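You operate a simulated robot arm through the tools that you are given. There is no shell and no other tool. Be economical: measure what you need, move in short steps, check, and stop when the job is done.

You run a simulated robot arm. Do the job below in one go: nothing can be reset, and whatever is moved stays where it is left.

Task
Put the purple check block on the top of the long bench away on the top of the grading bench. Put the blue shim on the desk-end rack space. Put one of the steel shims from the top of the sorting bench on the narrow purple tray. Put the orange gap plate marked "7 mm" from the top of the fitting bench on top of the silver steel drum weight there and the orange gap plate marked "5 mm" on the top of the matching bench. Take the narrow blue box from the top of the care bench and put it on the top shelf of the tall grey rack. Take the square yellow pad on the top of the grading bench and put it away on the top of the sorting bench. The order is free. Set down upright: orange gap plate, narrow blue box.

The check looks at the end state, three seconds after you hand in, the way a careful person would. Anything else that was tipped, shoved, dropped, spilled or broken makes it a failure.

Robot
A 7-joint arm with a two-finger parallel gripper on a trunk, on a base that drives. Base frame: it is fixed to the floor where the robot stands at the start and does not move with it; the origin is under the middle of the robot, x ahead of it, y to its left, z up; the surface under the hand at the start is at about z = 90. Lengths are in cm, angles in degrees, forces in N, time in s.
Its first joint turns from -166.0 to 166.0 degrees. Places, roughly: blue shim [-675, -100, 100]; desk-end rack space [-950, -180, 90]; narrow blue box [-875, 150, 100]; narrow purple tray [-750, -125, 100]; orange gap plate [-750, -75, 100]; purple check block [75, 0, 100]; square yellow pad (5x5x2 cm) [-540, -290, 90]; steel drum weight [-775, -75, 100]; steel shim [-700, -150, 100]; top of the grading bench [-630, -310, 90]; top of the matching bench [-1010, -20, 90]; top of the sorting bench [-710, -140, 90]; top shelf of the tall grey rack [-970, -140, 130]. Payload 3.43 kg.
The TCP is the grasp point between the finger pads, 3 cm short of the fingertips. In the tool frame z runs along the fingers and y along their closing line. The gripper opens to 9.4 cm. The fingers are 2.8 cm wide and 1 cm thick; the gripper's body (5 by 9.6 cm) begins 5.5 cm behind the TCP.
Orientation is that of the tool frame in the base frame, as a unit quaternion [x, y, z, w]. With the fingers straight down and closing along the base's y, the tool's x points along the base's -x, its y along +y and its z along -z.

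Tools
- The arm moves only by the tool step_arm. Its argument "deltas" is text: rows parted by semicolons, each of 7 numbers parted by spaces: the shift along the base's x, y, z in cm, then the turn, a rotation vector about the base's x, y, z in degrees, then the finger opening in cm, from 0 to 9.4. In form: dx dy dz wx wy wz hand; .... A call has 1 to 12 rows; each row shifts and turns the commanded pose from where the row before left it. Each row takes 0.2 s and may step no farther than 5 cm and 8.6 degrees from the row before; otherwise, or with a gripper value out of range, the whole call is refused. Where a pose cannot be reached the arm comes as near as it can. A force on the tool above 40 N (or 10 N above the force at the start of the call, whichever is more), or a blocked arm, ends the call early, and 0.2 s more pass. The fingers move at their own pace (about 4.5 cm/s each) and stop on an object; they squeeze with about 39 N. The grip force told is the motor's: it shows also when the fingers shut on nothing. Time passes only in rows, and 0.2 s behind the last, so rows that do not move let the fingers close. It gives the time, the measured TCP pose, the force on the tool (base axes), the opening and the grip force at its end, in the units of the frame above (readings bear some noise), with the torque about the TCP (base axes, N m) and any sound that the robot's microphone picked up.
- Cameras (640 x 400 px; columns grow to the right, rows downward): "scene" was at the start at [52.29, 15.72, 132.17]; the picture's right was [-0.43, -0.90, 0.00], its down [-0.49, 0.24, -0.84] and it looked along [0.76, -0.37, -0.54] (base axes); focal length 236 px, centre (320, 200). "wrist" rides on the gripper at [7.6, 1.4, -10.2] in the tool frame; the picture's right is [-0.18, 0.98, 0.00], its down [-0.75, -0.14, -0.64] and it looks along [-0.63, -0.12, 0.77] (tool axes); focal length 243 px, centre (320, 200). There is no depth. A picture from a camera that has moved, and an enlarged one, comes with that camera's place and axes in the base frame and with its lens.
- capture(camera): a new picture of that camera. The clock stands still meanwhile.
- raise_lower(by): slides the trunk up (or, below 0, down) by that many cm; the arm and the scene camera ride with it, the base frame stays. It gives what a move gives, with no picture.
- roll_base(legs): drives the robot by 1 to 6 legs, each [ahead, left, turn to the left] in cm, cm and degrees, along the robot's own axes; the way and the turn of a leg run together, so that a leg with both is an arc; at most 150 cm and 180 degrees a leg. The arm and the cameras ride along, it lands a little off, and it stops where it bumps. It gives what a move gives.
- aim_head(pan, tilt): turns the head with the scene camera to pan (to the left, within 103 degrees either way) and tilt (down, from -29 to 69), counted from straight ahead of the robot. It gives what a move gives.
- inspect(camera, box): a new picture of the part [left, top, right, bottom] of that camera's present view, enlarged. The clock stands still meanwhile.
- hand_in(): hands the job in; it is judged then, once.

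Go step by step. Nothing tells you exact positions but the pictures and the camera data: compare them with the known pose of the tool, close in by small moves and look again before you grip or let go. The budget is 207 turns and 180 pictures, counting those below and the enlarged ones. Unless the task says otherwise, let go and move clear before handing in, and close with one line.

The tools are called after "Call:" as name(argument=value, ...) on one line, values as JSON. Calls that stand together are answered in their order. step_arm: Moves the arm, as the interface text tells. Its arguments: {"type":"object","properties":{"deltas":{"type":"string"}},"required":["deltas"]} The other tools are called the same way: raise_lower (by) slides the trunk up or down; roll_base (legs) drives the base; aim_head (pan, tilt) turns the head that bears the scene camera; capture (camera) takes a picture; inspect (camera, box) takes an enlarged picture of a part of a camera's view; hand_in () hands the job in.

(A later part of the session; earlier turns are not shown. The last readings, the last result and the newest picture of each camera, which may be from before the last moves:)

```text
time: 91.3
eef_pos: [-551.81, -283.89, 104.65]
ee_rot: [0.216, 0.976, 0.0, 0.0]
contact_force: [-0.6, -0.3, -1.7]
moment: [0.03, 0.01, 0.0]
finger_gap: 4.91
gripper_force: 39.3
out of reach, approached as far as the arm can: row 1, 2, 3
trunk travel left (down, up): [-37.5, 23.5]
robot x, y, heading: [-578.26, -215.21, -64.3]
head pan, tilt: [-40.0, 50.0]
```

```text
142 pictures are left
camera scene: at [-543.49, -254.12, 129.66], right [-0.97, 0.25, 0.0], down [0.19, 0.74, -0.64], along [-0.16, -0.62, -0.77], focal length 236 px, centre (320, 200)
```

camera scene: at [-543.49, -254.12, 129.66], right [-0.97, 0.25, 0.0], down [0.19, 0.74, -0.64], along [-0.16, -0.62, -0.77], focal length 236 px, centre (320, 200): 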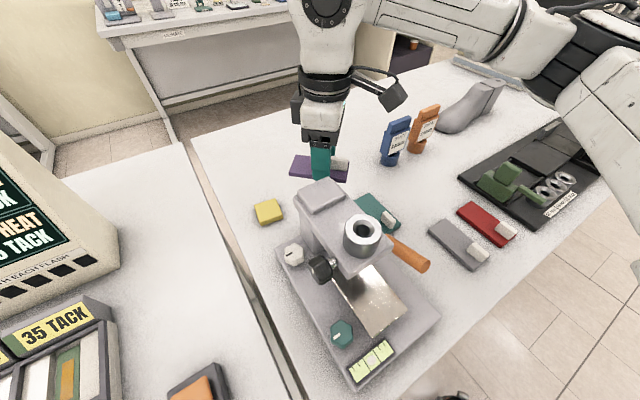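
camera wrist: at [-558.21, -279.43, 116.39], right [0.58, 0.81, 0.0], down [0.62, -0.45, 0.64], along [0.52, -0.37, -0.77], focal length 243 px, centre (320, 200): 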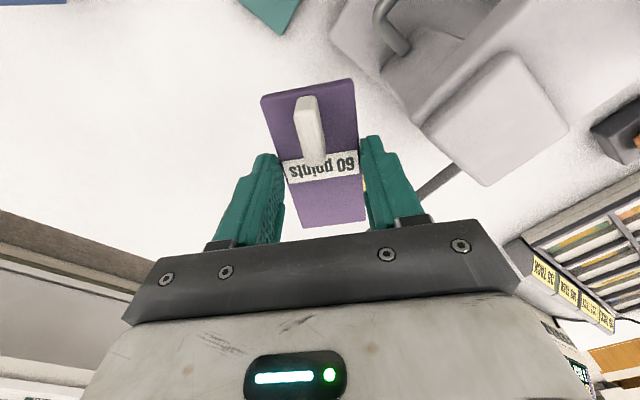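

Call:
roll_base(legs=[[5, -8, 0]])

Call:
capture(camera="scene")

```text
time: 92.5
eef_pos: [-556.96, -291.87, 104.6]
ee_rot: [0.216, 0.976, 0.0, 0.0]
contact_force: [-0.7, -0.3, -0.8]
moment: [0.0, 0.01, -0.03]
finger_gap: 4.89
gripper_force: 39.0
trunk travel left (down, up): [-37.5, 23.5]
robot x, y, heading: [-583.38, -223.6, -64.2]
head pan, tilt: [-40.0, 50.0]
```

```text
141 pictures are left
camera scene: at [-548.5, -262.12, 129.66], right [-0.97, 0.25, 0.0], down [0.19, 0.74, -0.64], along [-0.16, -0.62, -0.77], focal length 236 px, centre (320, 200)
```

scene: 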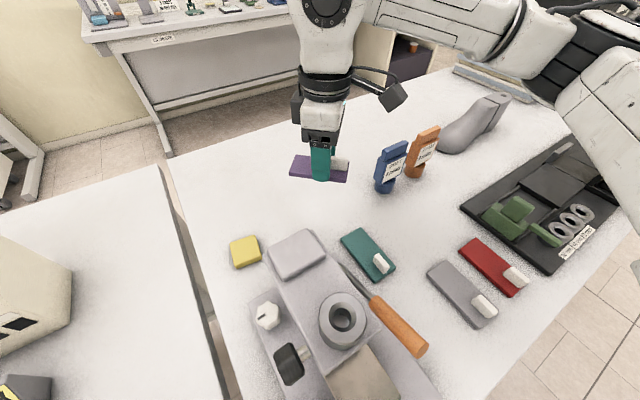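

Call:
step_arm(deltas="0 0 -3.5 0 0 0 3; 0 0 -3.5 0 0 0 3; 0 0 -3 0 0 0 3; 0 0 0 0 0 0 3")

Call:
capture(camera="wrist")

Call:
inspect(camera="scene", box=[240, 100, 400, 200])

```text
time: 93.5
eef_pos: [-556.81, -291.93, 94.65]
ee_rot: [0.216, 0.976, 0.0, 0.0]
contact_force: [-0.8, 0.5, 0.0]
moment: [0.01, -0.03, 0.01]
finger_gap: 4.85
gripper_force: 39.0
trunk travel left (down, up): [-37.5, 23.5]
robot x, y, heading: [-583.1, -223.39, -64.3]
head pan, tilt: [-40.0, 50.0]
```

```text
140 pictures are left
camera wrist: at [-563.23, -287.4, 104.94], right [0.58, 0.81, 0.0], down [0.62, -0.45, 0.64], along [0.52, -0.37, -0.77], focal length 243 px, centre (320, 200)
```

wrist: 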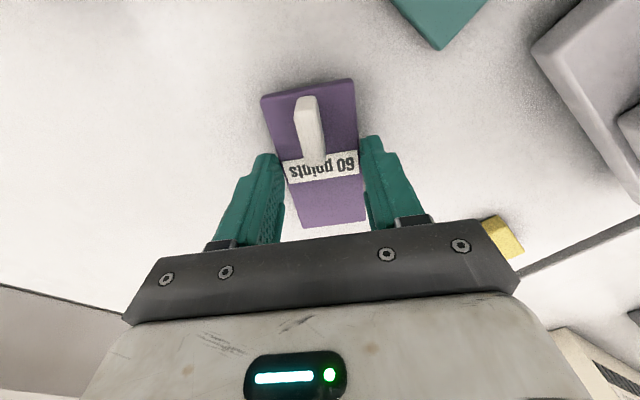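

```text
4.00 times, centred on (320, 150) of scene
camera zoom: at [-548.51, -262.14, 129.66], right [-0.97, 0.25, 0.0], down [0.19, 0.74, -0.64], along [-0.16, -0.62, -0.77], focal length 945 px, centre (320, 400)
```

zoom: 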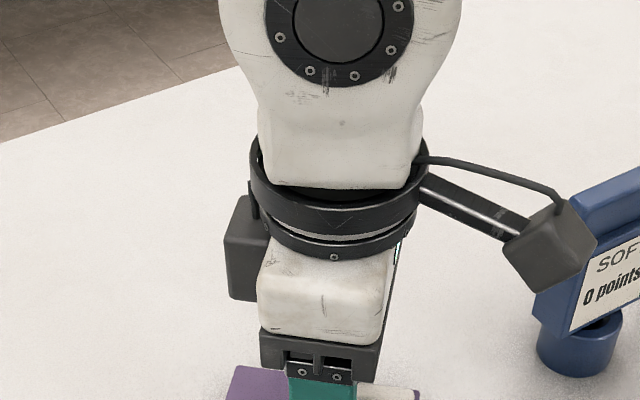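

Call:
step_arm(deltas="0 0 -0.5 0 0 0 3; 0 0 -0.4 0 0 0 3; 0 0 0 0 0 0 3")

Call:
step_arm(deltas="0 0 -0.15 0 0 0 3; 0 0 0 0 0 0 3")

```text
time: 94.3
eef_pos: [-556.88, -291.76, 93.73]
ee_rot: [0.216, 0.976, 0.0, 0.0]
contact_force: [0.9, -0.2, -1.9]
moment: [0.0, 0.01, 0.0]
finger_gap: 4.91
gripper_force: 38.7
trunk travel left (down, up): [-37.5, 23.5]
robot x, y, heading: [-583.1, -223.62, -64.5]
head pan, tilt: [-40.0, 50.0]
```

```text
time: 94.9
eef_pos: [-556.85, -291.85, 93.76]
ee_rot: [0.217, 0.976, 0.0, 0.0]
contact_force: [-1.7, 1.3, 8.5]
moment: [0.0, -0.03, 0.06]
finger_gap: 4.88
gripper_force: 39.4
trunk travel left (down, up): [-37.5, 23.5]
robot x, y, heading: [-583.6, -223.0, -64.2]
head pan, tilt: [-40.0, 50.0]
```

Contact with the bench (8.5 N up). Releasing and lifting.

Call:
step_arm(deltas="0 0 0.1 0 0 0 5.5; 0 0 0 0 0 0 6.5; 0 0 0 0 0 0 7; 0 0 0 0 0 0 7; 0 0 3 0 0 0 7; 0 0 4 0 0 0 7; 0 0 4 0 0 0 7; 0 0 4 0 0 0 7; 0 0 0 0 0 0 7")

Call:
capture(camera="scene")

Call:
capture(camera="wrist")

```text
time: 96.9
eef_pos: [-556.9, -291.84, 108.69]
ee_rot: [0.215, 0.977, 0.0, 0.0]
contact_force: [0.4, 0.0, 0.3]
moment: [0.02, -0.03, -0.02]
finger_gap: 7.01
gripper_force: 0.2
trunk travel left (down, up): [-37.5, 23.5]
robot x, y, heading: [-583.64, -223.56, -64.3]
head pan, tilt: [-40.0, 50.0]
```

```text
138 pictures are left
camera scene: at [-548.51, -262.13, 129.66], right [-0.97, 0.25, 0.0], down [0.19, 0.74, -0.64], along [-0.16, -0.62, -0.77], focal length 236 px, centre (320, 200)
```

scene: 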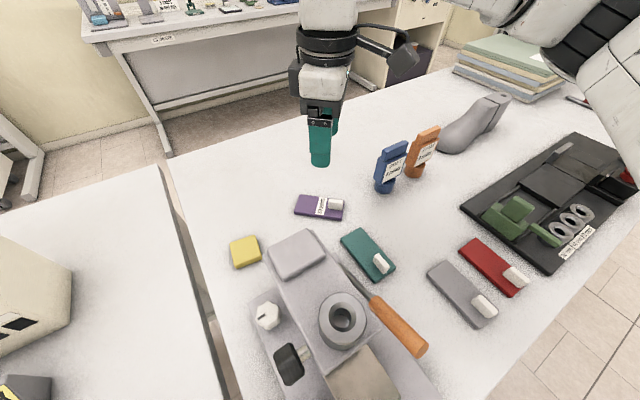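

```text
137 pictures are left
camera wrist: at [-563.34, -287.42, 119.02], right [0.58, 0.81, 0.0], down [0.62, -0.45, 0.64], along [0.52, -0.37, -0.77], focal length 243 px, centre (320, 200)
```

wrist: 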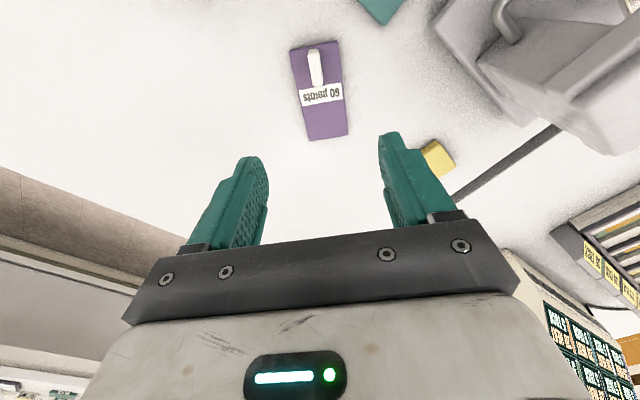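

Purple block is placed. Now the yellow pad; zoom in for its orientation.

Call:
inspect(camera="scene", box=[190, 200, 350, 300])

Call:
inspect(camera="wrist", box=[360, 80, 560, 205])

```text
4.00 times, centred on (270, 250) of scene
camera zoom: at [-548.51, -262.13, 129.66], right [-0.97, 0.25, 0.0], down [0.19, 0.74, -0.64], along [-0.16, -0.62, -0.77], focal length 945 px, centre (520, 0)
```

zoom: 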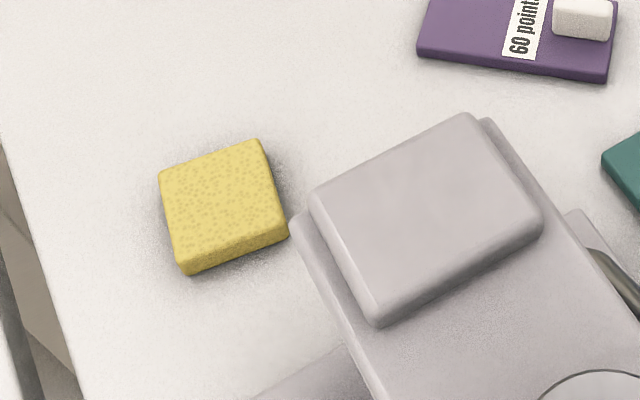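

```text
3.20 times, centred on (460, 142) of wrist
camera zoom: at [-563.34, -287.42, 119.02], right [0.58, 0.81, 0.0], down [0.62, -0.45, 0.64], along [0.52, -0.37, -0.77], focal length 776 px, centre (-128, 384)
```

zoom: 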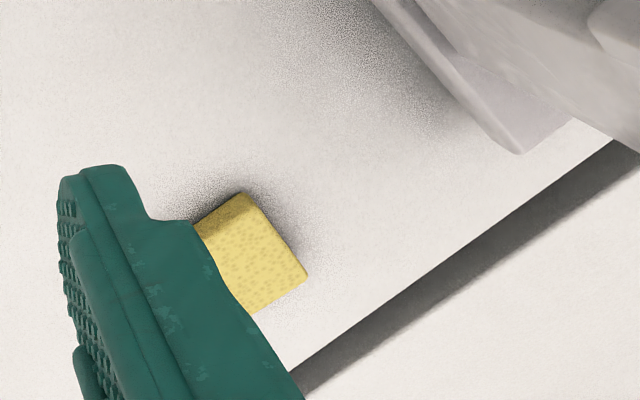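

Call:
step_arm(deltas="2.7 1.2 0.5 0 0 7.6 7.5; 2.7 1.2 0.5 0 0 7.6 7.5; 2.7 1.2 0 0 0 7.6 7.5; 2.7 1.2 0 0 0 7.6 7.5; 2.7 1.2 0 0 0 7.6 7.5; 2.7 1.2 0 0 0 7.6 7.5; 0 0 0 0 0 0 7.5")

Call:
capture(camera="wrist")

Call:
capture(camera="scene")

```text
time: 98.5
eef_pos: [-555.18, -289.15, 108.7]
ee_rot: [0.154, 0.988, 0.014, 0.016]
contact_force: [0.1, 0.0, -0.2]
moment: [-0.01, -0.01, 0.01]
finger_gap: 7.51
gripper_force: 0.1
out of reach, approached as far as the arm can: row 1, 2, 3, 4, 5, 6
trunk travel left (down, up): [-37.5, 23.5]
robot x, y, heading: [-583.64, -223.47, -64.3]
head pan, tilt: [-40.0, 50.0]
```

```text
134 pictures are left
camera wrist: at [-562.39, -285.69, 118.85], right [0.47, 0.88, 0.04], down [0.65, -0.38, 0.66], along [0.59, -0.29, -0.75], focal length 243 px, centre (320, 200)
```

wrist: 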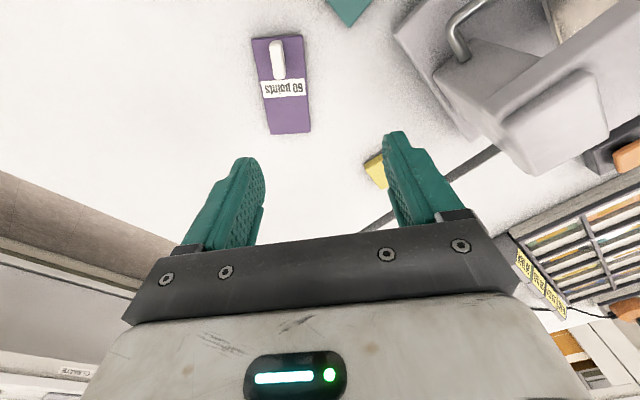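

```text
133 pictures are left
camera scene: at [-548.51, -262.13, 129.66], right [-0.97, 0.25, 0.0], down [0.19, 0.74, -0.64], along [-0.16, -0.62, -0.77], focal length 236 px, centre (320, 200)
```

scene: 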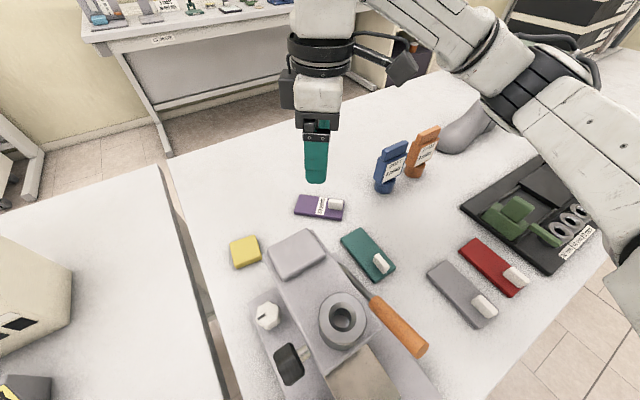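

The wrist limit is on that side; I'll instead take the pad with the gripper turned the other way (closing along its other sides), correcting the small tilt first.

Call:
step_arm(deltas="0 0 1 -1.3 2.06 -2 7.5; 1.8 0.48 0.5 0 0 -7.5 7.5; 1.8 0.48 0.5 0 0 -7.5 7.5; 1.8 0.48 0.5 0 0 -7.5 7.5; 1.8 0.48 0 0 0 -7.5 7.5; 1.8 0.48 0 0 0 -7.5 7.5; 1.8 0.48 0 0 0 -7.5 7.5; 1.8 0.48 0 0 0 -7.5 7.5; 1.8 0.48 0 0 0 -7.5 7.5; 0 0 0 0 0 0 7.5")

Call:
capture(camera="wrist")

Call:
capture(camera="scene")

```text
time: 100.7
eef_pos: [-540.76, -285.34, 111.31]
ee_rot: [0.641, 0.767, -0.001, 0.0]
contact_force: [-0.7, -0.8, 0.6]
moment: [-0.01, 0.0, 0.01]
finger_gap: 7.52
gripper_force: 0.1
trunk travel left (down, up): [-37.5, 23.5]
robot x, y, heading: [-583.7, -223.36, -64.4]
head pan, tilt: [-40.0, 50.0]
```

```text
132 pictures are left
camera wrist: at [-540.73, -277.57, 121.57], right [1.0, -0.01, 0.0], down [-0.01, -0.77, 0.64], along [-0.01, -0.64, -0.77], focal length 243 px, centre (320, 200)
```

wrist: 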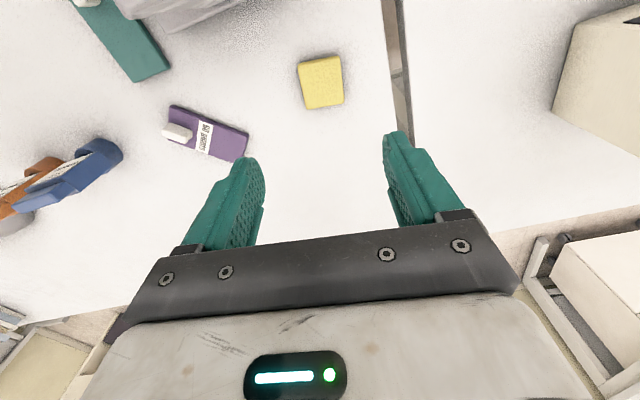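

```text
131 pictures are left
camera scene: at [-548.5, -262.13, 129.66], right [-0.97, 0.25, 0.0], down [0.19, 0.74, -0.64], along [-0.16, -0.62, -0.77], focal length 236 px, centre (320, 200)
```

scene: 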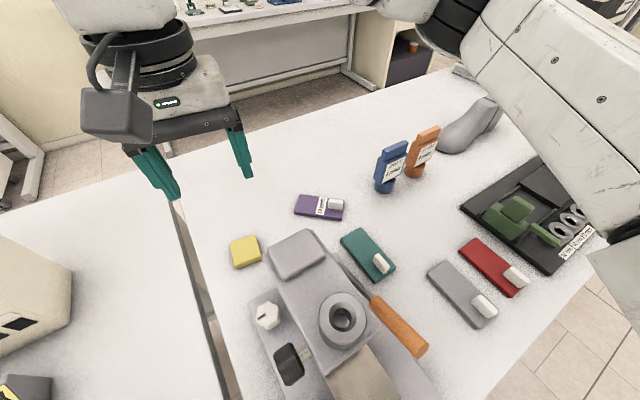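

Call:
step_arm(deltas="0.2 0 -4.5 0 0 0 7.5; 0.1 0 -4.5 0 0 0 7.5; 0 0 -4.5 0 0 0 7.5; 0 0 0 0 0 0 7.5")

Call:
capture(camera="scene")

Call:
capture(camera="wrist")

```text
time: 101.7
eef_pos: [-540.39, -285.29, 97.76]
ee_rot: [0.641, 0.767, -0.001, 0.0]
contact_force: [-1.1, 0.6, -0.8]
moment: [0.0, 0.01, 0.0]
finger_gap: 7.51
gripper_force: 0.0
trunk travel left (down, up): [-37.5, 23.5]
robot x, y, heading: [-583.42, -223.44, -64.3]
head pan, tilt: [-40.0, 50.0]
```

```text
130 pictures are left
camera scene: at [-548.5, -262.14, 129.66], right [-0.97, 0.25, 0.0], down [0.19, 0.74, -0.64], along [-0.16, -0.62, -0.77], focal length 236 px, centre (320, 200)
```

scene: 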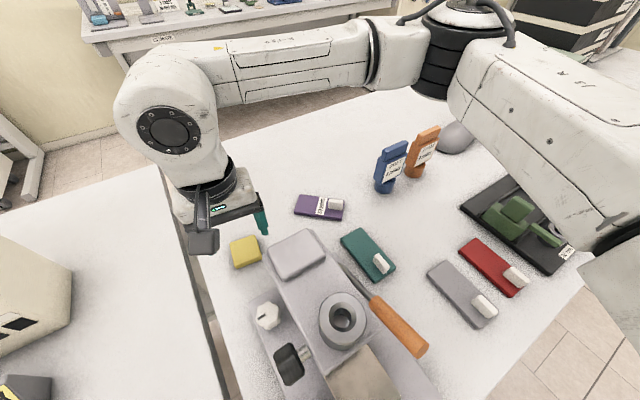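

```text
129 pictures are left
camera wrist: at [-540.42, -277.63, 107.99], right [1.0, -0.01, 0.0], down [0.0, -0.77, 0.64], along [0.0, -0.64, -0.77], focal length 243 px, centre (320, 200)
```

wrist: 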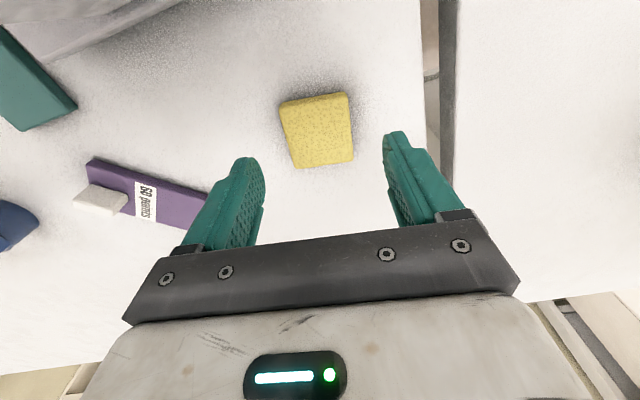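

Call:
step_arm(deltas="-0.3 0 -2.2 0 0 0 7.5; 0 0 -2.1 0 0 0 7.5; 0 0 0 0 0 0 7.5; 0 0 0 0 0 0 4; 0 0 0 0 0 0 3; 0 0 0 0 0 0 3; 0 0 0 0 0 0 3")

Call:
capture(camera="wrist")

```text
time: 103.3
eef_pos: [-540.71, -285.27, 93.52]
ee_rot: [0.641, 0.767, -0.001, 0.0]
contact_force: [0.7, 0.6, -0.5]
moment: [0.03, 0.01, 0.0]
finger_gap: 4.62
gripper_force: 38.9
trunk travel left (down, up): [-37.5, 23.5]
robot x, y, heading: [-583.38, -223.8, -64.0]
head pan, tilt: [-40.0, 50.0]
```

```text
128 pictures are left
camera wrist: at [-540.72, -277.54, 103.73], right [1.0, -0.01, 0.0], down [0.0, -0.77, 0.64], along [0.0, -0.64, -0.77], focal length 243 px, centre (320, 200)
```

wrist: 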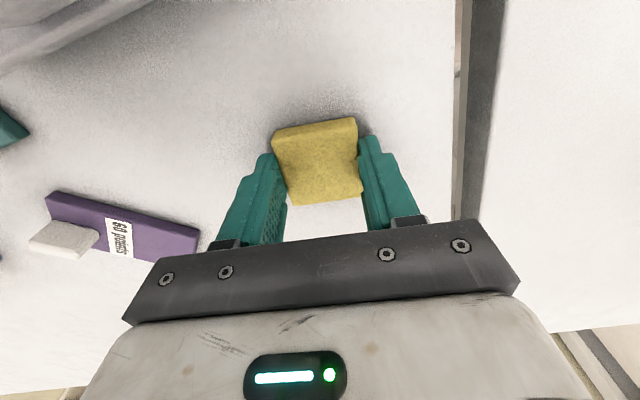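

Call:
step_arm(deltas="0 0 4 0 0 0 3; 0 0 4.5 0 0 0 3; 0 0 4.5 0 0 0 3; 0 0 4.5 0 0 0 3; 0 0 4.5 0 0 0 3; 0 0 4.5 0 0 0 3; -1.8 3.7 2 0 0 0 3; -1.8 3.7 2 0 0 0 3; -1.8 3.7 0 0 0 0 3; -1.8 3.7 0 0 0 0 3; 0 0 0 0 0 0 3")

Call:
roll_base(legs=[[-25, 0, 0]])

Call:
aim_head(pan=-60, tilt=20)

Call:
capture(camera="scene")

Call:
aim_head(pan=-100, tilt=20)

Call:
capture(camera="scene")

```text
time: 105.5
eef_pos: [-547.34, -271.92, 123.94]
ee_rot: [0.647, 0.763, 0.0, 0.0]
contact_force: [-1.4, -3.6, 4.6]
moment: [0.76, -0.04, 0.12]
finger_gap: 4.59
gripper_force: 39.0
trunk travel left (down, up): [-37.5, 23.5]
robot x, y, heading: [-583.6, -223.28, -64.2]
head pan, tilt: [-40.0, 50.0]
stopped in row 10: the force on the tool passed its limit at 115 N (the readings are from after the stop); the commanded pose is now the measured one
```

```text
time: 107.3
eef_pos: [-558.35, -249.33, 123.91]
ee_rot: [0.648, 0.762, 0.0, 0.001]
contact_force: [-3.1, -9.8, 4.7]
moment: [1.49, -0.12, 0.29]
finger_gap: 4.57
gripper_force: 39.6
trunk travel left (down, up): [-37.5, 23.5]
robot x, y, heading: [-594.48, -201.02, -64.4]
head pan, tilt: [-40.0, 50.0]
```

```text
time: 108.2
eef_pos: [-558.63, -249.28, 124.44]
ee_rot: [0.644, 0.765, 0.005, -0.004]
contact_force: [-90.6, -70.7, 88.3]
moment: [14.39, -9.92, 6.71]
finger_gap: 4.6
gripper_force: 38.9
trunk travel left (down, up): [-37.5, 23.5]
robot x, y, heading: [-594.4, -200.47, -64.2]
head pan, tilt: [-60.0, 20.0]
```

```text
127 pictures are left
camera scene: at [-559.91, -239.65, 130.16], right [-0.95, 0.3, 0.0], down [0.22, 0.69, -0.69], along [-0.21, -0.66, -0.72], focal length 236 px, centre (320, 200)
```

scene: 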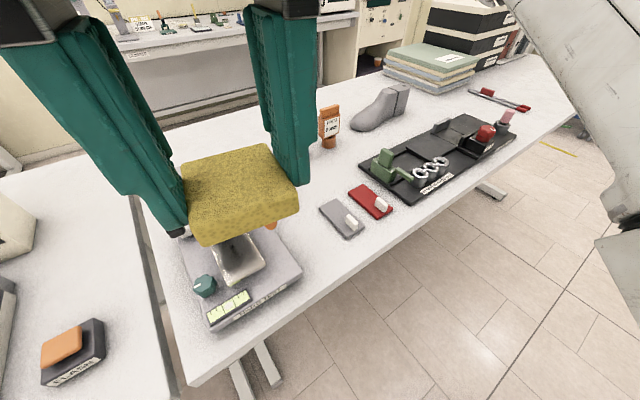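

```text
time: 109.3
eef_pos: [-558.62, -249.28, 124.36]
ee_rot: [0.644, 0.765, 0.004, -0.004]
contact_force: [-89.5, -74.0, 88.0]
moment: [14.68, -9.93, 6.46]
finger_gap: 4.58
gripper_force: 38.9
trunk travel left (down, up): [-37.5, 23.5]
robot x, y, heading: [-594.45, -200.63, -64.2]
head pan, tilt: [-100.0, 20.0]
```

```text
126 pictures are left
camera scene: at [-559.97, -239.63, 130.16], right [-0.95, 0.31, 0.0], down [0.22, 0.69, -0.69], along [-0.21, -0.66, -0.72], focal length 236 px, centre (320, 200)
```

scene: 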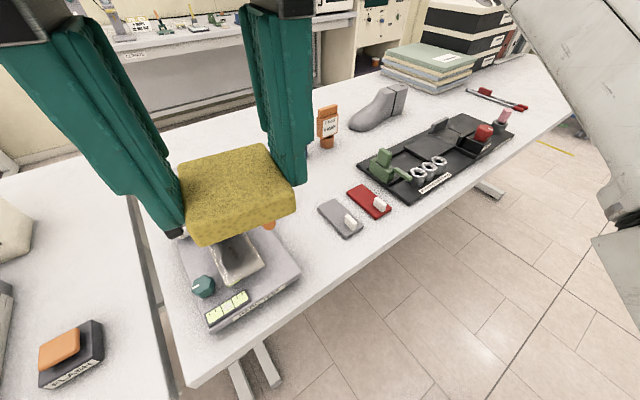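

The gripper touches the head camera. I'll extend the arm away from the head.

Call:
step_arm(deltas="1 -2 -0.5 0 0 0 3; 1.3 -2.7 0 0 0 0 3; 0 0 0 0 0 0 3")

Call:
step_arm(deltas="-1 -3 0 0 0 0 3; -2.5 -2 0 0 0 0 3; -3.6 -1.6 0 0 0 0 3; -3.6 -1.6 0 0 0 0 3; 0 0 0 0 0 0 3")

Call:
aim_head(pan=-60, tilt=20)

Call:
capture(camera="scene")

```text
time: 110.1
eef_pos: [-555.95, -253.95, 123.56]
ee_rot: [0.648, 0.762, -0.001, 0.0]
contact_force: [0.2, 0.5, 0.9]
moment: [-0.01, 0.02, -0.03]
finger_gap: 4.6
gripper_force: 39.1
trunk travel left (down, up): [-37.5, 23.5]
robot x, y, heading: [-594.7, -200.65, -64.2]
head pan, tilt: [-100.0, 20.0]
```

```text
time: 111.3
eef_pos: [-566.8, -262.24, 123.55]
ee_rot: [0.648, 0.762, 0.0, -0.001]
contact_force: [0.0, 0.7, -0.5]
moment: [0.02, -0.01, -0.02]
finger_gap: 4.61
gripper_force: 38.4
trunk travel left (down, up): [-37.5, 23.5]
robot x, y, heading: [-594.41, -200.69, -64.4]
head pan, tilt: [-100.0, 20.0]
```

```text
time: 112.4
eef_pos: [-566.87, -262.19, 123.59]
ee_rot: [0.647, 0.762, 0.0, -0.001]
contact_force: [-0.6, -0.4, -0.8]
moment: [0.01, 0.02, 0.0]
finger_gap: 4.61
gripper_force: 39.0
trunk travel left (down, up): [-37.5, 23.5]
robot x, y, heading: [-594.31, -200.72, -64.4]
head pan, tilt: [-60.0, 20.0]
```

```text
125 pictures are left
camera scene: at [-562.76, -239.7, 134.22], right [-0.83, 0.56, 0.0], down [0.19, 0.28, -0.94], along [-0.53, -0.78, -0.34], focal length 236 px, centre (320, 200)
```

scene: 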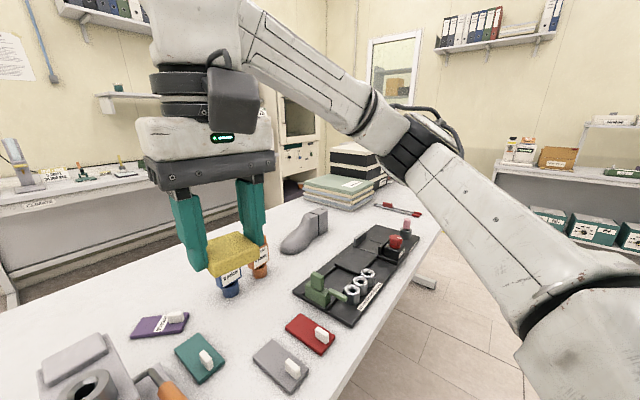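

Call:
roll_base(legs=[[0, 0, -90], [70, 0, 0], [0, 0, -90]])

Call:
aim_head(pan=-10, tilt=38)

Call:
capture(camera="scene")

Call:
aim_head(pan=-40, tilt=30)

Call:
capture(camera="scene")

```text
time: 123.9
eef_pos: [-684.89, -169.16, 123.55]
ee_rot: [0.76, -0.65, 0.0, 0.001]
contact_force: [0.0, -0.8, -0.7]
moment: [0.02, 0.0, 0.01]
finger_gap: 4.61
gripper_force: 39.4
trunk travel left (down, up): [-37.5, 23.5]
robot x, y, heading: [-657.93, -230.85, 115.2]
head pan, tilt: [-60.0, 20.0]
```

```text
time: 125.1
eef_pos: [-684.84, -169.1, 123.61]
ee_rot: [0.76, -0.65, 0.0, 0.0]
contact_force: [0.0, 0.2, 0.8]
moment: [-0.05, -0.03, 0.04]
finger_gap: 4.63
gripper_force: 38.5
trunk travel left (down, up): [-37.5, 23.5]
robot x, y, heading: [-657.63, -231.17, 115.4]
head pan, tilt: [-10.0, 38.0]
```

```text
124 pictures are left
camera scene: at [-696.56, -190.83, 131.38], right [0.96, 0.26, 0.0], down [0.16, -0.59, -0.79], along [-0.21, 0.76, -0.62], focal length 236 px, centre (320, 200)
```

scene: 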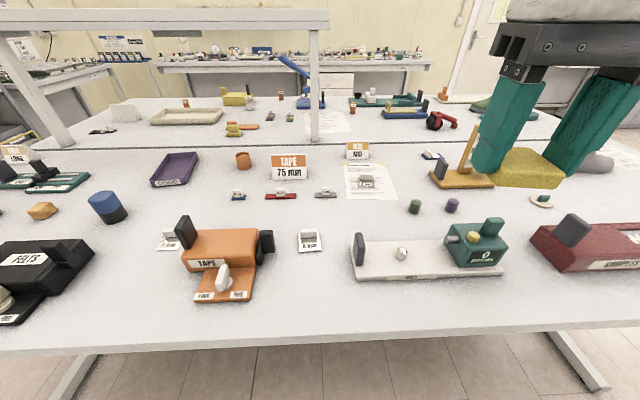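

```text
time: 126.0
eef_pos: [-684.85, -169.2, 123.53]
ee_rot: [0.76, -0.65, 0.0, 0.0]
contact_force: [-0.5, -0.1, -0.3]
moment: [0.02, -0.02, -0.02]
finger_gap: 4.63
gripper_force: 39.1
trunk travel left (down, up): [-37.5, 23.5]
robot x, y, heading: [-657.4, -231.05, 115.5]
head pan, tilt: [-40.0, 30.0]
```

```text
123 pictures are left
camera scene: at [-692.0, -190.41, 132.61], right [0.97, -0.25, 0.0], down [-0.13, -0.48, -0.87], along [0.22, 0.84, -0.5], focal length 236 px, centre (320, 200)
```

scene: 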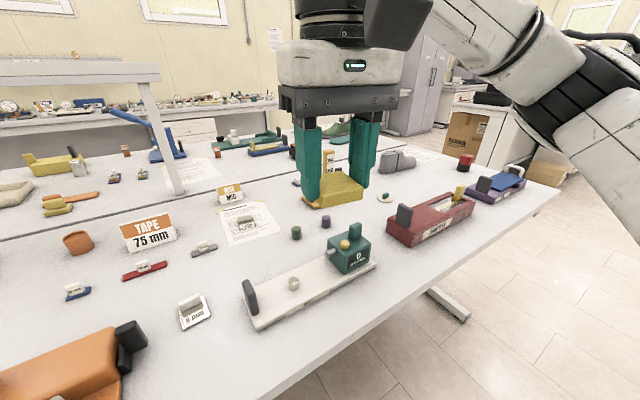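

Call:
aim_head(pan=-5, tilt=45)

Call:
inspect(camera="scene", box=[100, 60, 420, 260])

Call:
inspect(camera="scene", box=[320, 60, 640, 260])

```text
time: 127.0
eef_pos: [-684.86, -169.18, 123.59]
ee_rot: [0.76, -0.65, 0.0, 0.0]
contact_force: [0.3, 0.7, -0.7]
moment: [-0.02, 0.02, 0.0]
finger_gap: 4.59
gripper_force: 38.7
trunk travel left (down, up): [-37.5, 23.5]
robot x, y, heading: [-657.4, -230.8, 115.5]
head pan, tilt: [-5.0, 45.0]
```

```text
2.00 times, centred on (260, 160) of scene
camera zoom: at [-697.1, -191.53, 130.36], right [0.94, 0.35, 0.0], down [0.25, -0.66, -0.71], along [-0.25, 0.66, -0.71], focal length 473 px, centre (440, 280)
```

zoom: 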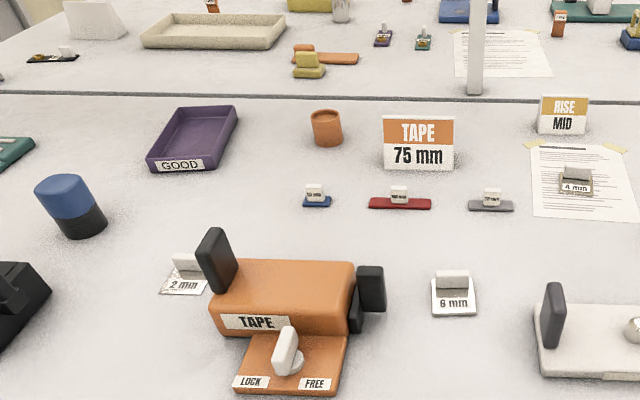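

```text
2.00 times, centred on (480, 160) of scene
camera zoom: at [-697.1, -191.53, 130.36], right [0.94, 0.35, 0.0], down [0.25, -0.66, -0.71], along [-0.25, 0.66, -0.71], focal length 473 px, centre (0, 280)
```

zoom: 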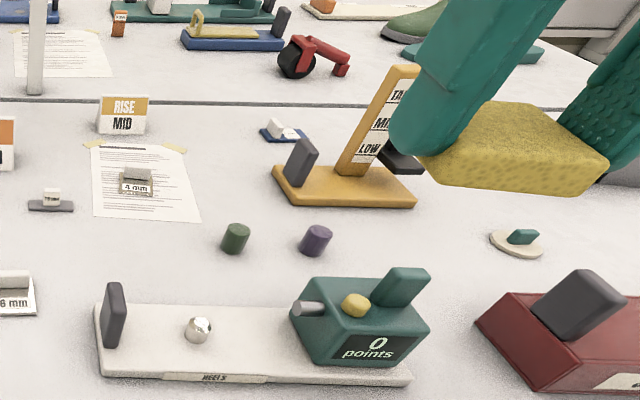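

Sorting bench shows steel shims "2 mm", "4 mm", "6 mm", the purple "GOOD" tray, and a blue shim near (-678,-104). I'll put the yellow pad on a free spot around (-664,-130); first reposition.

Call:
roll_base(legs=[[0, -37, 0], [26, 0, 0]])

Call:
aim_head(pan=-15, tilt=45)

Call:
capture(camera="scene")

Call:
capture(camera="wrist")

```text
time: 130.8
eef_pos: [-662.63, -130.25, 123.57]
ee_rot: [0.76, -0.65, 0.0, 0.0]
contact_force: [-0.1, 0.1, -0.8]
moment: [0.03, 0.02, 0.01]
finger_gap: 4.63
gripper_force: 39.3
trunk travel left (down, up): [-37.5, 23.5]
robot x, y, heading: [-635.57, -191.97, 115.4]
head pan, tilt: [-5.0, 45.0]
```

```text
time: 131.6
eef_pos: [-662.57, -130.18, 123.52]
ee_rot: [0.759, -0.651, 0.0, 0.0]
contact_force: [0.1, 0.8, -0.9]
moment: [0.0, -0.01, 0.01]
finger_gap: 4.61
gripper_force: 38.5
trunk travel left (down, up): [-37.5, 23.5]
robot x, y, heading: [-635.59, -192.14, 115.4]
head pan, tilt: [-15.0, 45.0]
```

```text
120 pictures are left
camera scene: at [-673.53, -152.15, 130.35], right [0.98, 0.18, 0.0], down [0.13, -0.7, -0.71], along [-0.13, 0.7, -0.71], focal length 236 px, centre (320, 200)
```

scene: 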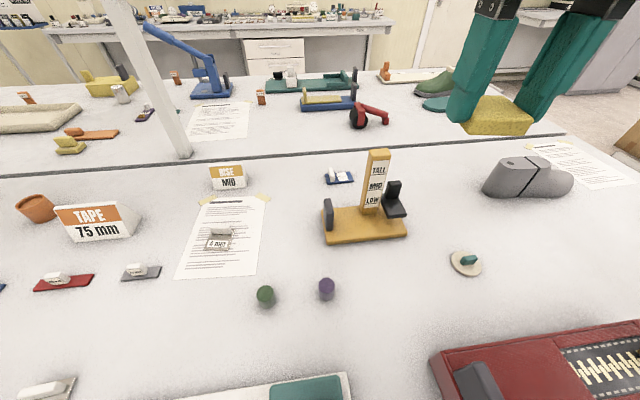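

```text
119 pictures are left
camera wrist: at [-662.94, -138.02, 133.87], right [-1.0, 0.03, 0.0], down [0.02, 0.77, 0.64], along [0.02, 0.64, -0.77], focal length 243 px, centre (320, 200)
```

wrist: 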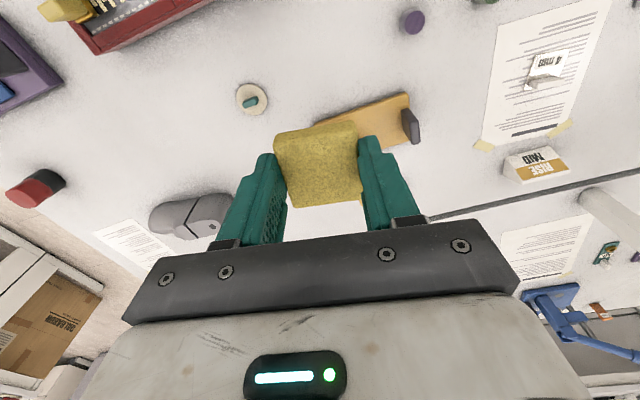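

Call:
step_arm(deltas="-1 -0.7 -4.5 0 0 0 3; -1 -0.7 -4.5 0 0 0 3; 0 0 -4.5 0 0 0 3; 0 0 -4.5 0 0 0 3; 0 0 -4.5 0 0 0 3; 0 0 -4 0 0 0 3; 0 0 0 0 0 0 3")

Call:
capture(camera="wrist")

Call:
capture(camera="scene")

```text
time: 133.2
eef_pos: [-664.59, -131.77, 96.92]
ee_rot: [0.759, -0.651, 0.0, 0.0]
contact_force: [-0.4, 0.5, 0.2]
moment: [0.01, -0.02, -0.01]
finger_gap: 4.6
gripper_force: 38.7
trunk travel left (down, up): [-37.5, 23.5]
robot x, y, heading: [-635.57, -191.55, 115.3]
head pan, tilt: [-15.0, 45.0]
```

```text
118 pictures are left
camera wrist: at [-664.88, -139.44, 107.29], right [-1.0, 0.03, 0.0], down [0.02, 0.77, 0.64], along [0.02, 0.64, -0.77], focal length 243 px, centre (320, 200)
```

wrist: 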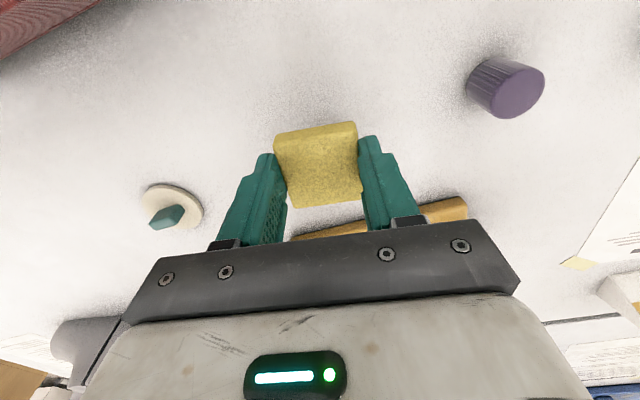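

```text
117 pictures are left
camera scene: at [-673.53, -152.15, 130.35], right [0.98, 0.18, 0.0], down [0.13, -0.7, -0.71], along [-0.13, 0.7, -0.71], focal length 236 px, centre (320, 200)
```

scene: 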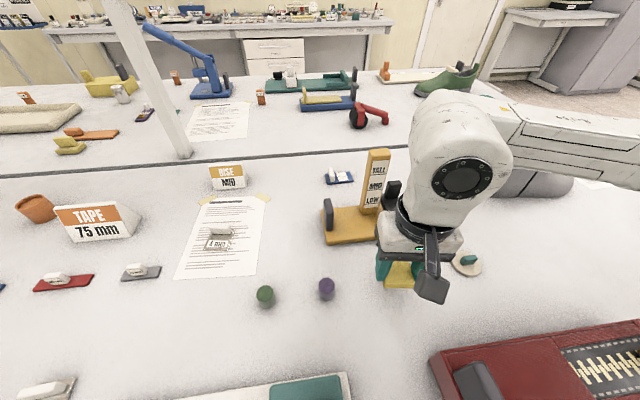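

Call:
step_arm(deltas="0 0 -2 0 0 0 3; 0 0 -1.2 0 0 0 3; 0 0 0 0 0 0 3")

Call:
step_arm(deltas="0 0 -0.15 0 0 0 3; 0 0 0 0 0 0 3")

```text
time: 133.9
eef_pos: [-664.55, -131.62, 93.8]
ee_rot: [0.76, -0.65, 0.0, 0.0]
contact_force: [0.1, 1.5, 0.7]
moment: [-0.01, 0.01, 0.0]
finger_gap: 4.6
gripper_force: 38.4
trunk travel left (down, up): [-37.5, 23.5]
robot x, y, heading: [-635.37, -191.94, 115.5]
head pan, tilt: [-15.0, 45.0]
```

```text
time: 134.6
eef_pos: [-664.43, -131.72, 93.67]
ee_rot: [0.759, -0.651, 0.0, 0.0]
contact_force: [0.5, 0.4, -0.2]
moment: [-0.04, -0.02, 0.0]
finger_gap: 4.6
gripper_force: 38.5
trunk travel left (down, up): [-37.5, 23.5]
robot x, y, heading: [-635.68, -191.77, 115.3]
head pan, tilt: [-15.0, 45.0]
```

Call:
step_arm(deltas="0 0 -0.12 0 0 0 3; 0 0 0 0 0 0 5; 0 0 0 0 0 0 6.5; 0 0 0 0 0 0 6.5; 0 0 3 0 0 0 6.5; 0 0 4.5 0 0 0 6.5; 0 0 4.5 0 0 0 6.5; 0 0 4.5 0 0 0 6.5; 0 0 0 0 0 0 6.5")

Call:
capture(camera="wrist")

Call:
inspect(camera="scene", box=[180, 120, 420, 270])

```text
time: 136.6
eef_pos: [-664.57, -131.52, 109.93]
ee_rot: [0.76, -0.651, 0.0, 0.0]
contact_force: [-0.2, -0.4, 0.0]
moment: [0.02, 0.02, -0.02]
finger_gap: 6.5
gripper_force: 0.0
trunk travel left (down, up): [-37.5, 23.5]
robot x, y, heading: [-635.18, -192.11, 115.3]
head pan, tilt: [-15.0, 45.0]
```

```text
116 pictures are left
camera wrist: at [-664.89, -139.48, 120.31], right [-1.0, 0.03, 0.0], down [0.02, 0.77, 0.64], along [0.02, 0.64, -0.77], focal length 243 px, centre (320, 200)
```

wrist: 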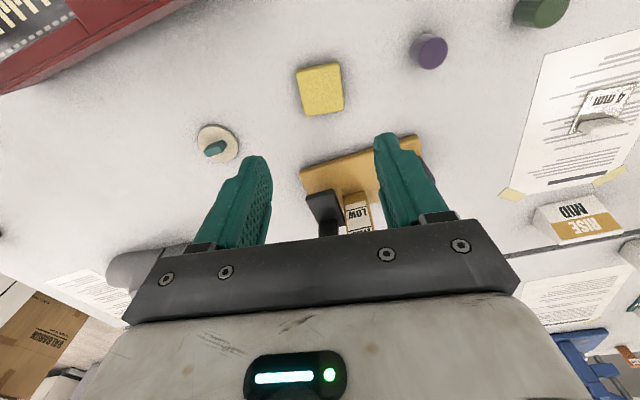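

```text
2.67 times, centred on (300, 195) of scene
camera zoom: at [-673.52, -152.16, 130.35], right [0.98, 0.18, 0.0], down [0.13, -0.7, -0.71], along [-0.13, 0.7, -0.71], focal length 630 px, centre (373, 213)
```

zoom: 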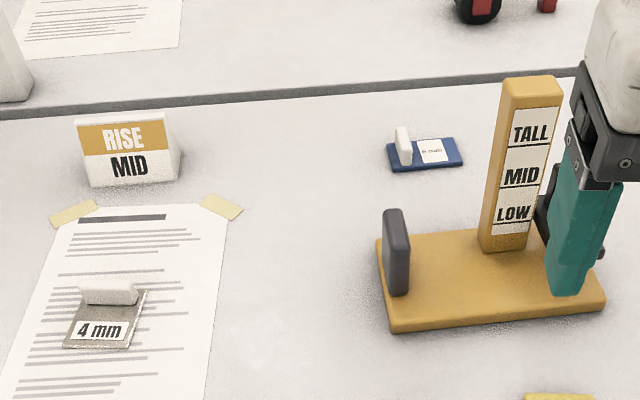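

Yellow pad is down. Next the blue shim at about (-677,-104); I'll raise the arm over the ramp gauge and creep the base forward.

Call:
step_arm(deltas="0 0 4.5 0 0 3.5 6.5; 0 0 4.5 0 0 3.5 6.5; 0 0 4 0 0 0 6.5; 0 0 0 0 0 0 6.5")

Call:
roll_base(legs=[[6, 0, 0]])

Call:
roll_base(legs=[[4, 0, 0]])

Call:
aim_head(pan=50, tilt=65)

Call:
capture(camera="scene")

```text
time: 137.6
eef_pos: [-664.6, -131.81, 123.03]
ee_rot: [0.798, -0.603, 0.0, 0.0]
contact_force: [0.6, -0.5, 0.3]
moment: [0.01, -0.02, 0.0]
finger_gap: 6.5
gripper_force: 0.0
trunk travel left (down, up): [-37.5, 23.5]
robot x, y, heading: [-635.4, -191.75, 115.3]
head pan, tilt: [-15.0, 45.0]
```

```text
time: 138.5
eef_pos: [-667.3, -126.14, 123.06]
ee_rot: [0.798, -0.602, 0.0, 0.0]
contact_force: [0.4, -0.6, 0.7]
moment: [0.0, 0.03, 0.01]
finger_gap: 6.5
gripper_force: 0.1
trunk travel left (down, up): [-37.5, 23.5]
robot x, y, heading: [-638.18, -186.46, 115.3]
head pan, tilt: [-15.0, 45.0]
```

```text
time: 139.4
eef_pos: [-668.95, -122.52, 122.95]
ee_rot: [0.798, -0.602, 0.001, 0.0]
contact_force: [0.2, -0.5, 0.2]
moment: [0.02, 0.02, 0.01]
finger_gap: 6.51
gripper_force: 0.1
trunk travel left (down, up): [-37.5, 23.5]
robot x, y, heading: [-639.75, -182.7, 115.4]
head pan, tilt: [-15.0, 45.0]
```

```text
time: 140.8
eef_pos: [-669.07, -122.45, 122.81]
ee_rot: [0.798, -0.603, 0.0, 0.0]
contact_force: [-0.2, -1.0, -0.4]
moment: [-0.03, 0.03, -0.01]
finger_gap: 6.51
gripper_force: 0.0
trunk travel left (down, up): [-37.5, 23.5]
robot x, y, heading: [-639.85, -182.46, 115.5]
head pan, tilt: [50.0, 65.0]
```

```text
114 pictures are left
camera scene: at [-682.25, -149.47, 127.85], right [0.25, 0.97, 0.0], down [0.88, -0.23, -0.42], along [-0.41, 0.11, -0.91], focal length 236 px, centre (320, 200)
```

scene: 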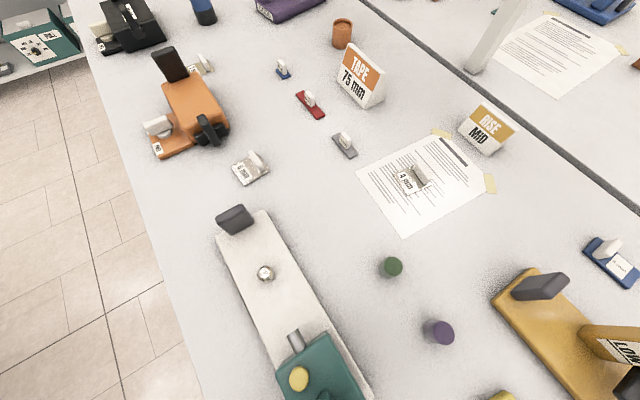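

Call:
step_arm(deltas="-2.1 3.7 -0.5 0 0 0 6.5; -2.1 3.7 -0.5 0 0 0 6.5; -2.1 3.7 -0.5 0 0 0 6.5; -2.1 3.7 -1 0 0 0 6.5; -2.1 3.7 -1 0 0 0 6.5; 0 0 0 0 0 0 6.5")

Call:
aim_head(pan=-5, tilt=45)

Call:
capture(camera="scene")

Call:
capture(camera="wrist")

```text
time: 142.2
eef_pos: [-679.47, -103.81, 119.5]
ee_rot: [0.798, -0.603, 0.0, 0.0]
contact_force: [-0.9, 0.7, -0.3]
moment: [-0.02, -0.01, 0.01]
finger_gap: 6.5
gripper_force: 0.0
trunk travel left (down, up): [-37.5, 23.5]
robot x, y, heading: [-639.68, -182.66, 115.3]
head pan, tilt: [50.0, 65.0]
```

```text
time: 143.4
eef_pos: [-679.37, -103.99, 119.5]
ee_rot: [0.798, -0.603, 0.001, 0.0]
contact_force: [0.1, -0.5, -0.1]
moment: [-0.02, 0.0, 0.04]
finger_gap: 6.51
gripper_force: 0.1
trunk travel left (down, up): [-37.5, 23.5]
robot x, y, heading: [-639.82, -182.85, 115.3]
head pan, tilt: [-5.0, 45.0]
```

```text
113 pictures are left
camera scene: at [-679.22, -143.39, 130.35], right [0.94, 0.35, 0.0], down [0.25, -0.66, -0.71], along [-0.25, 0.66, -0.71], focal length 236 px, centre (320, 200)
```

scene: 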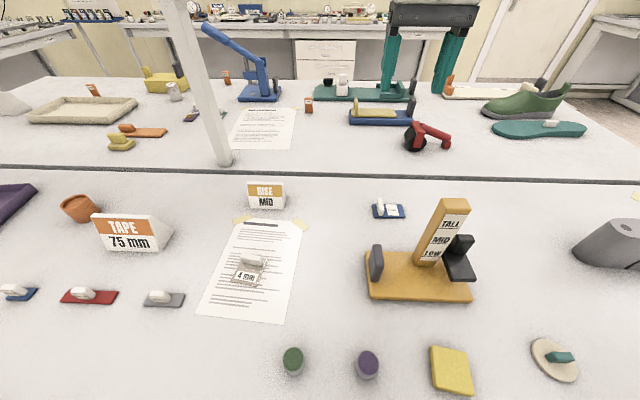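

```text
112 pictures are left
camera wrist: at [-678.8, -111.8, 129.79], right [-1.0, -0.09, 0.0], down [-0.07, 0.76, 0.64], along [-0.06, 0.64, -0.77], focal length 243 px, centre (320, 200)
```

wrist: 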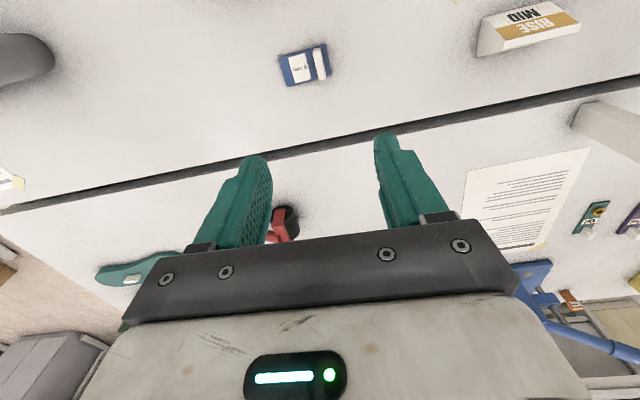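

Call:
inspect(camera="wrist", box=[256, 25, 352, 85])

```text
6.67 times, centred on (304, 55) of wrist
camera zoom: at [-678.8, -111.8, 129.79], right [-1.0, -0.09, 0.0], down [-0.07, 0.76, 0.64], along [-0.06, 0.64, -0.77], focal length 1618 px, centre (427, 1167)
```

zoom: 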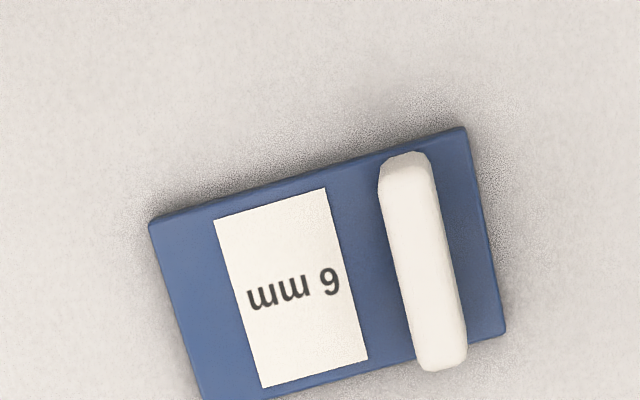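

Call:
step_arm(deltas="0.1 -0.4 -4 0 0 2 5; 0 0 -4 0 0 0 5; 0 0 -4 0 0 0 5; 0 0 -4 0 0 0 5; 0 0 -3.5 0 0 0 5; 0 0 0 0 0 0 5")

Call:
capture(camera="wrist")

Call:
inspect(camera="scene", box=[320, 160, 480, 260])

```text
time: 144.8
eef_pos: [-679.17, -104.37, 99.94]
ee_rot: [0.808, -0.589, 0.0, 0.0]
contact_force: [-0.1, -0.4, 0.3]
moment: [-0.01, 0.0, 0.0]
finger_gap: 5.01
gripper_force: 0.1
trunk travel left (down, up): [-37.5, 23.5]
robot x, y, heading: [-639.95, -182.91, 115.3]
head pan, tilt: [-5.0, 45.0]
```

```text
110 pictures are left
camera wrist: at [-678.36, -112.19, 110.25], right [-0.99, -0.13, 0.0], down [-0.1, 0.76, 0.64], along [-0.08, 0.64, -0.77], focal length 243 px, centre (320, 200)
```

wrist: 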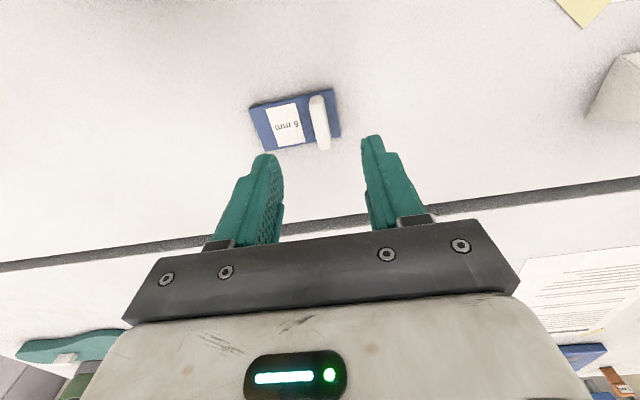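

```text
4.00 times, centred on (400, 210) of scene
camera zoom: at [-679.22, -143.38, 130.35], right [0.94, 0.35, 0.0], down [0.25, -0.66, -0.71], along [-0.25, 0.66, -0.71], focal length 945 px, centre (0, 160)
```

zoom: 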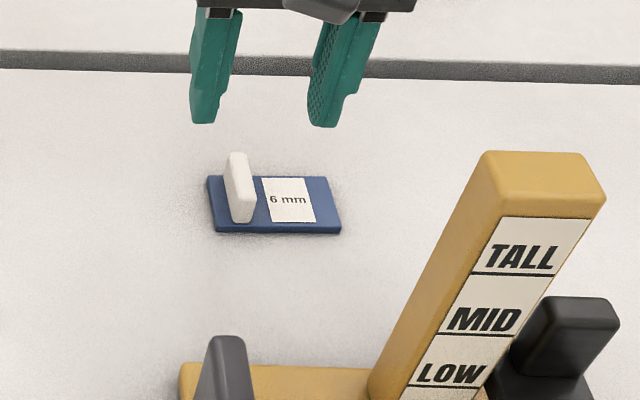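

Call:
step_arm(deltas="0 -0.4 -2.5 0 0 0 4; 0 0 -2.3 0 0 0 4; 0 0 -0.9 0 0 0 4; 0 0 0 0 0 0 4")

Call:
capture(camera="wrist")

Call:
inspect(camera="scene", box=[340, 170, 440, 232])

```text
time: 145.8
eef_pos: [-679.3, -104.82, 94.13]
ee_rot: [0.809, -0.588, 0.0, 0.0]
contact_force: [-0.6, 0.4, -0.3]
moment: [-0.02, 0.02, 0.0]
finger_gap: 4.02
gripper_force: 0.1
trunk travel left (down, up): [-37.5, 23.5]
robot x, y, heading: [-639.94, -182.88, 115.3]
head pan, tilt: [-5.0, 45.0]
```

```text
108 pictures are left
camera wrist: at [-678.46, -112.58, 104.56], right [-0.99, -0.13, 0.0], down [-0.1, 0.76, 0.64], along [-0.08, 0.64, -0.77], focal length 243 px, centre (320, 200)
```

wrist: 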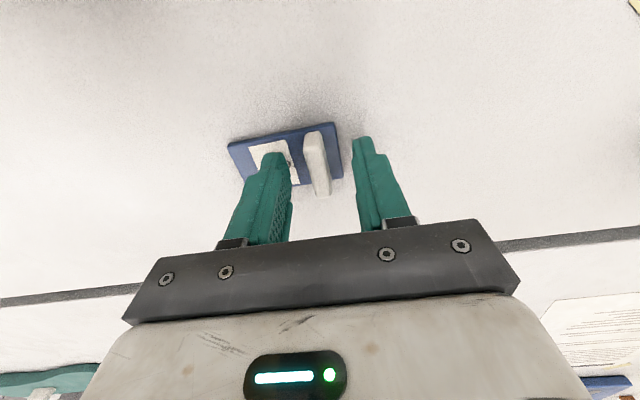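

```text
6.40 times, centred on (390, 201) of scene
camera zoom: at [-679.22, -143.38, 130.35], right [0.94, 0.35, 0.0], down [0.25, -0.66, -0.71], along [-0.25, 0.66, -0.71], focal length 1512 px, centre (-128, 194)
```

zoom: 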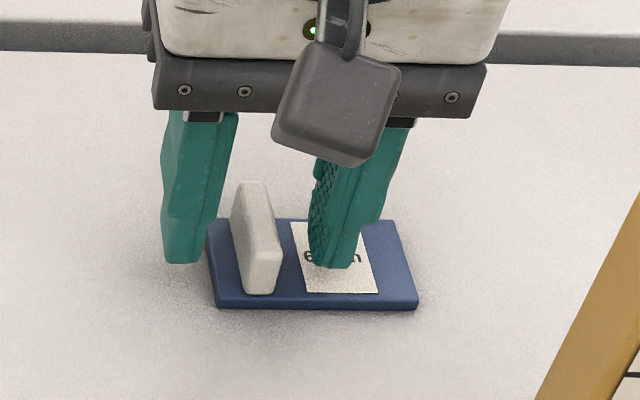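

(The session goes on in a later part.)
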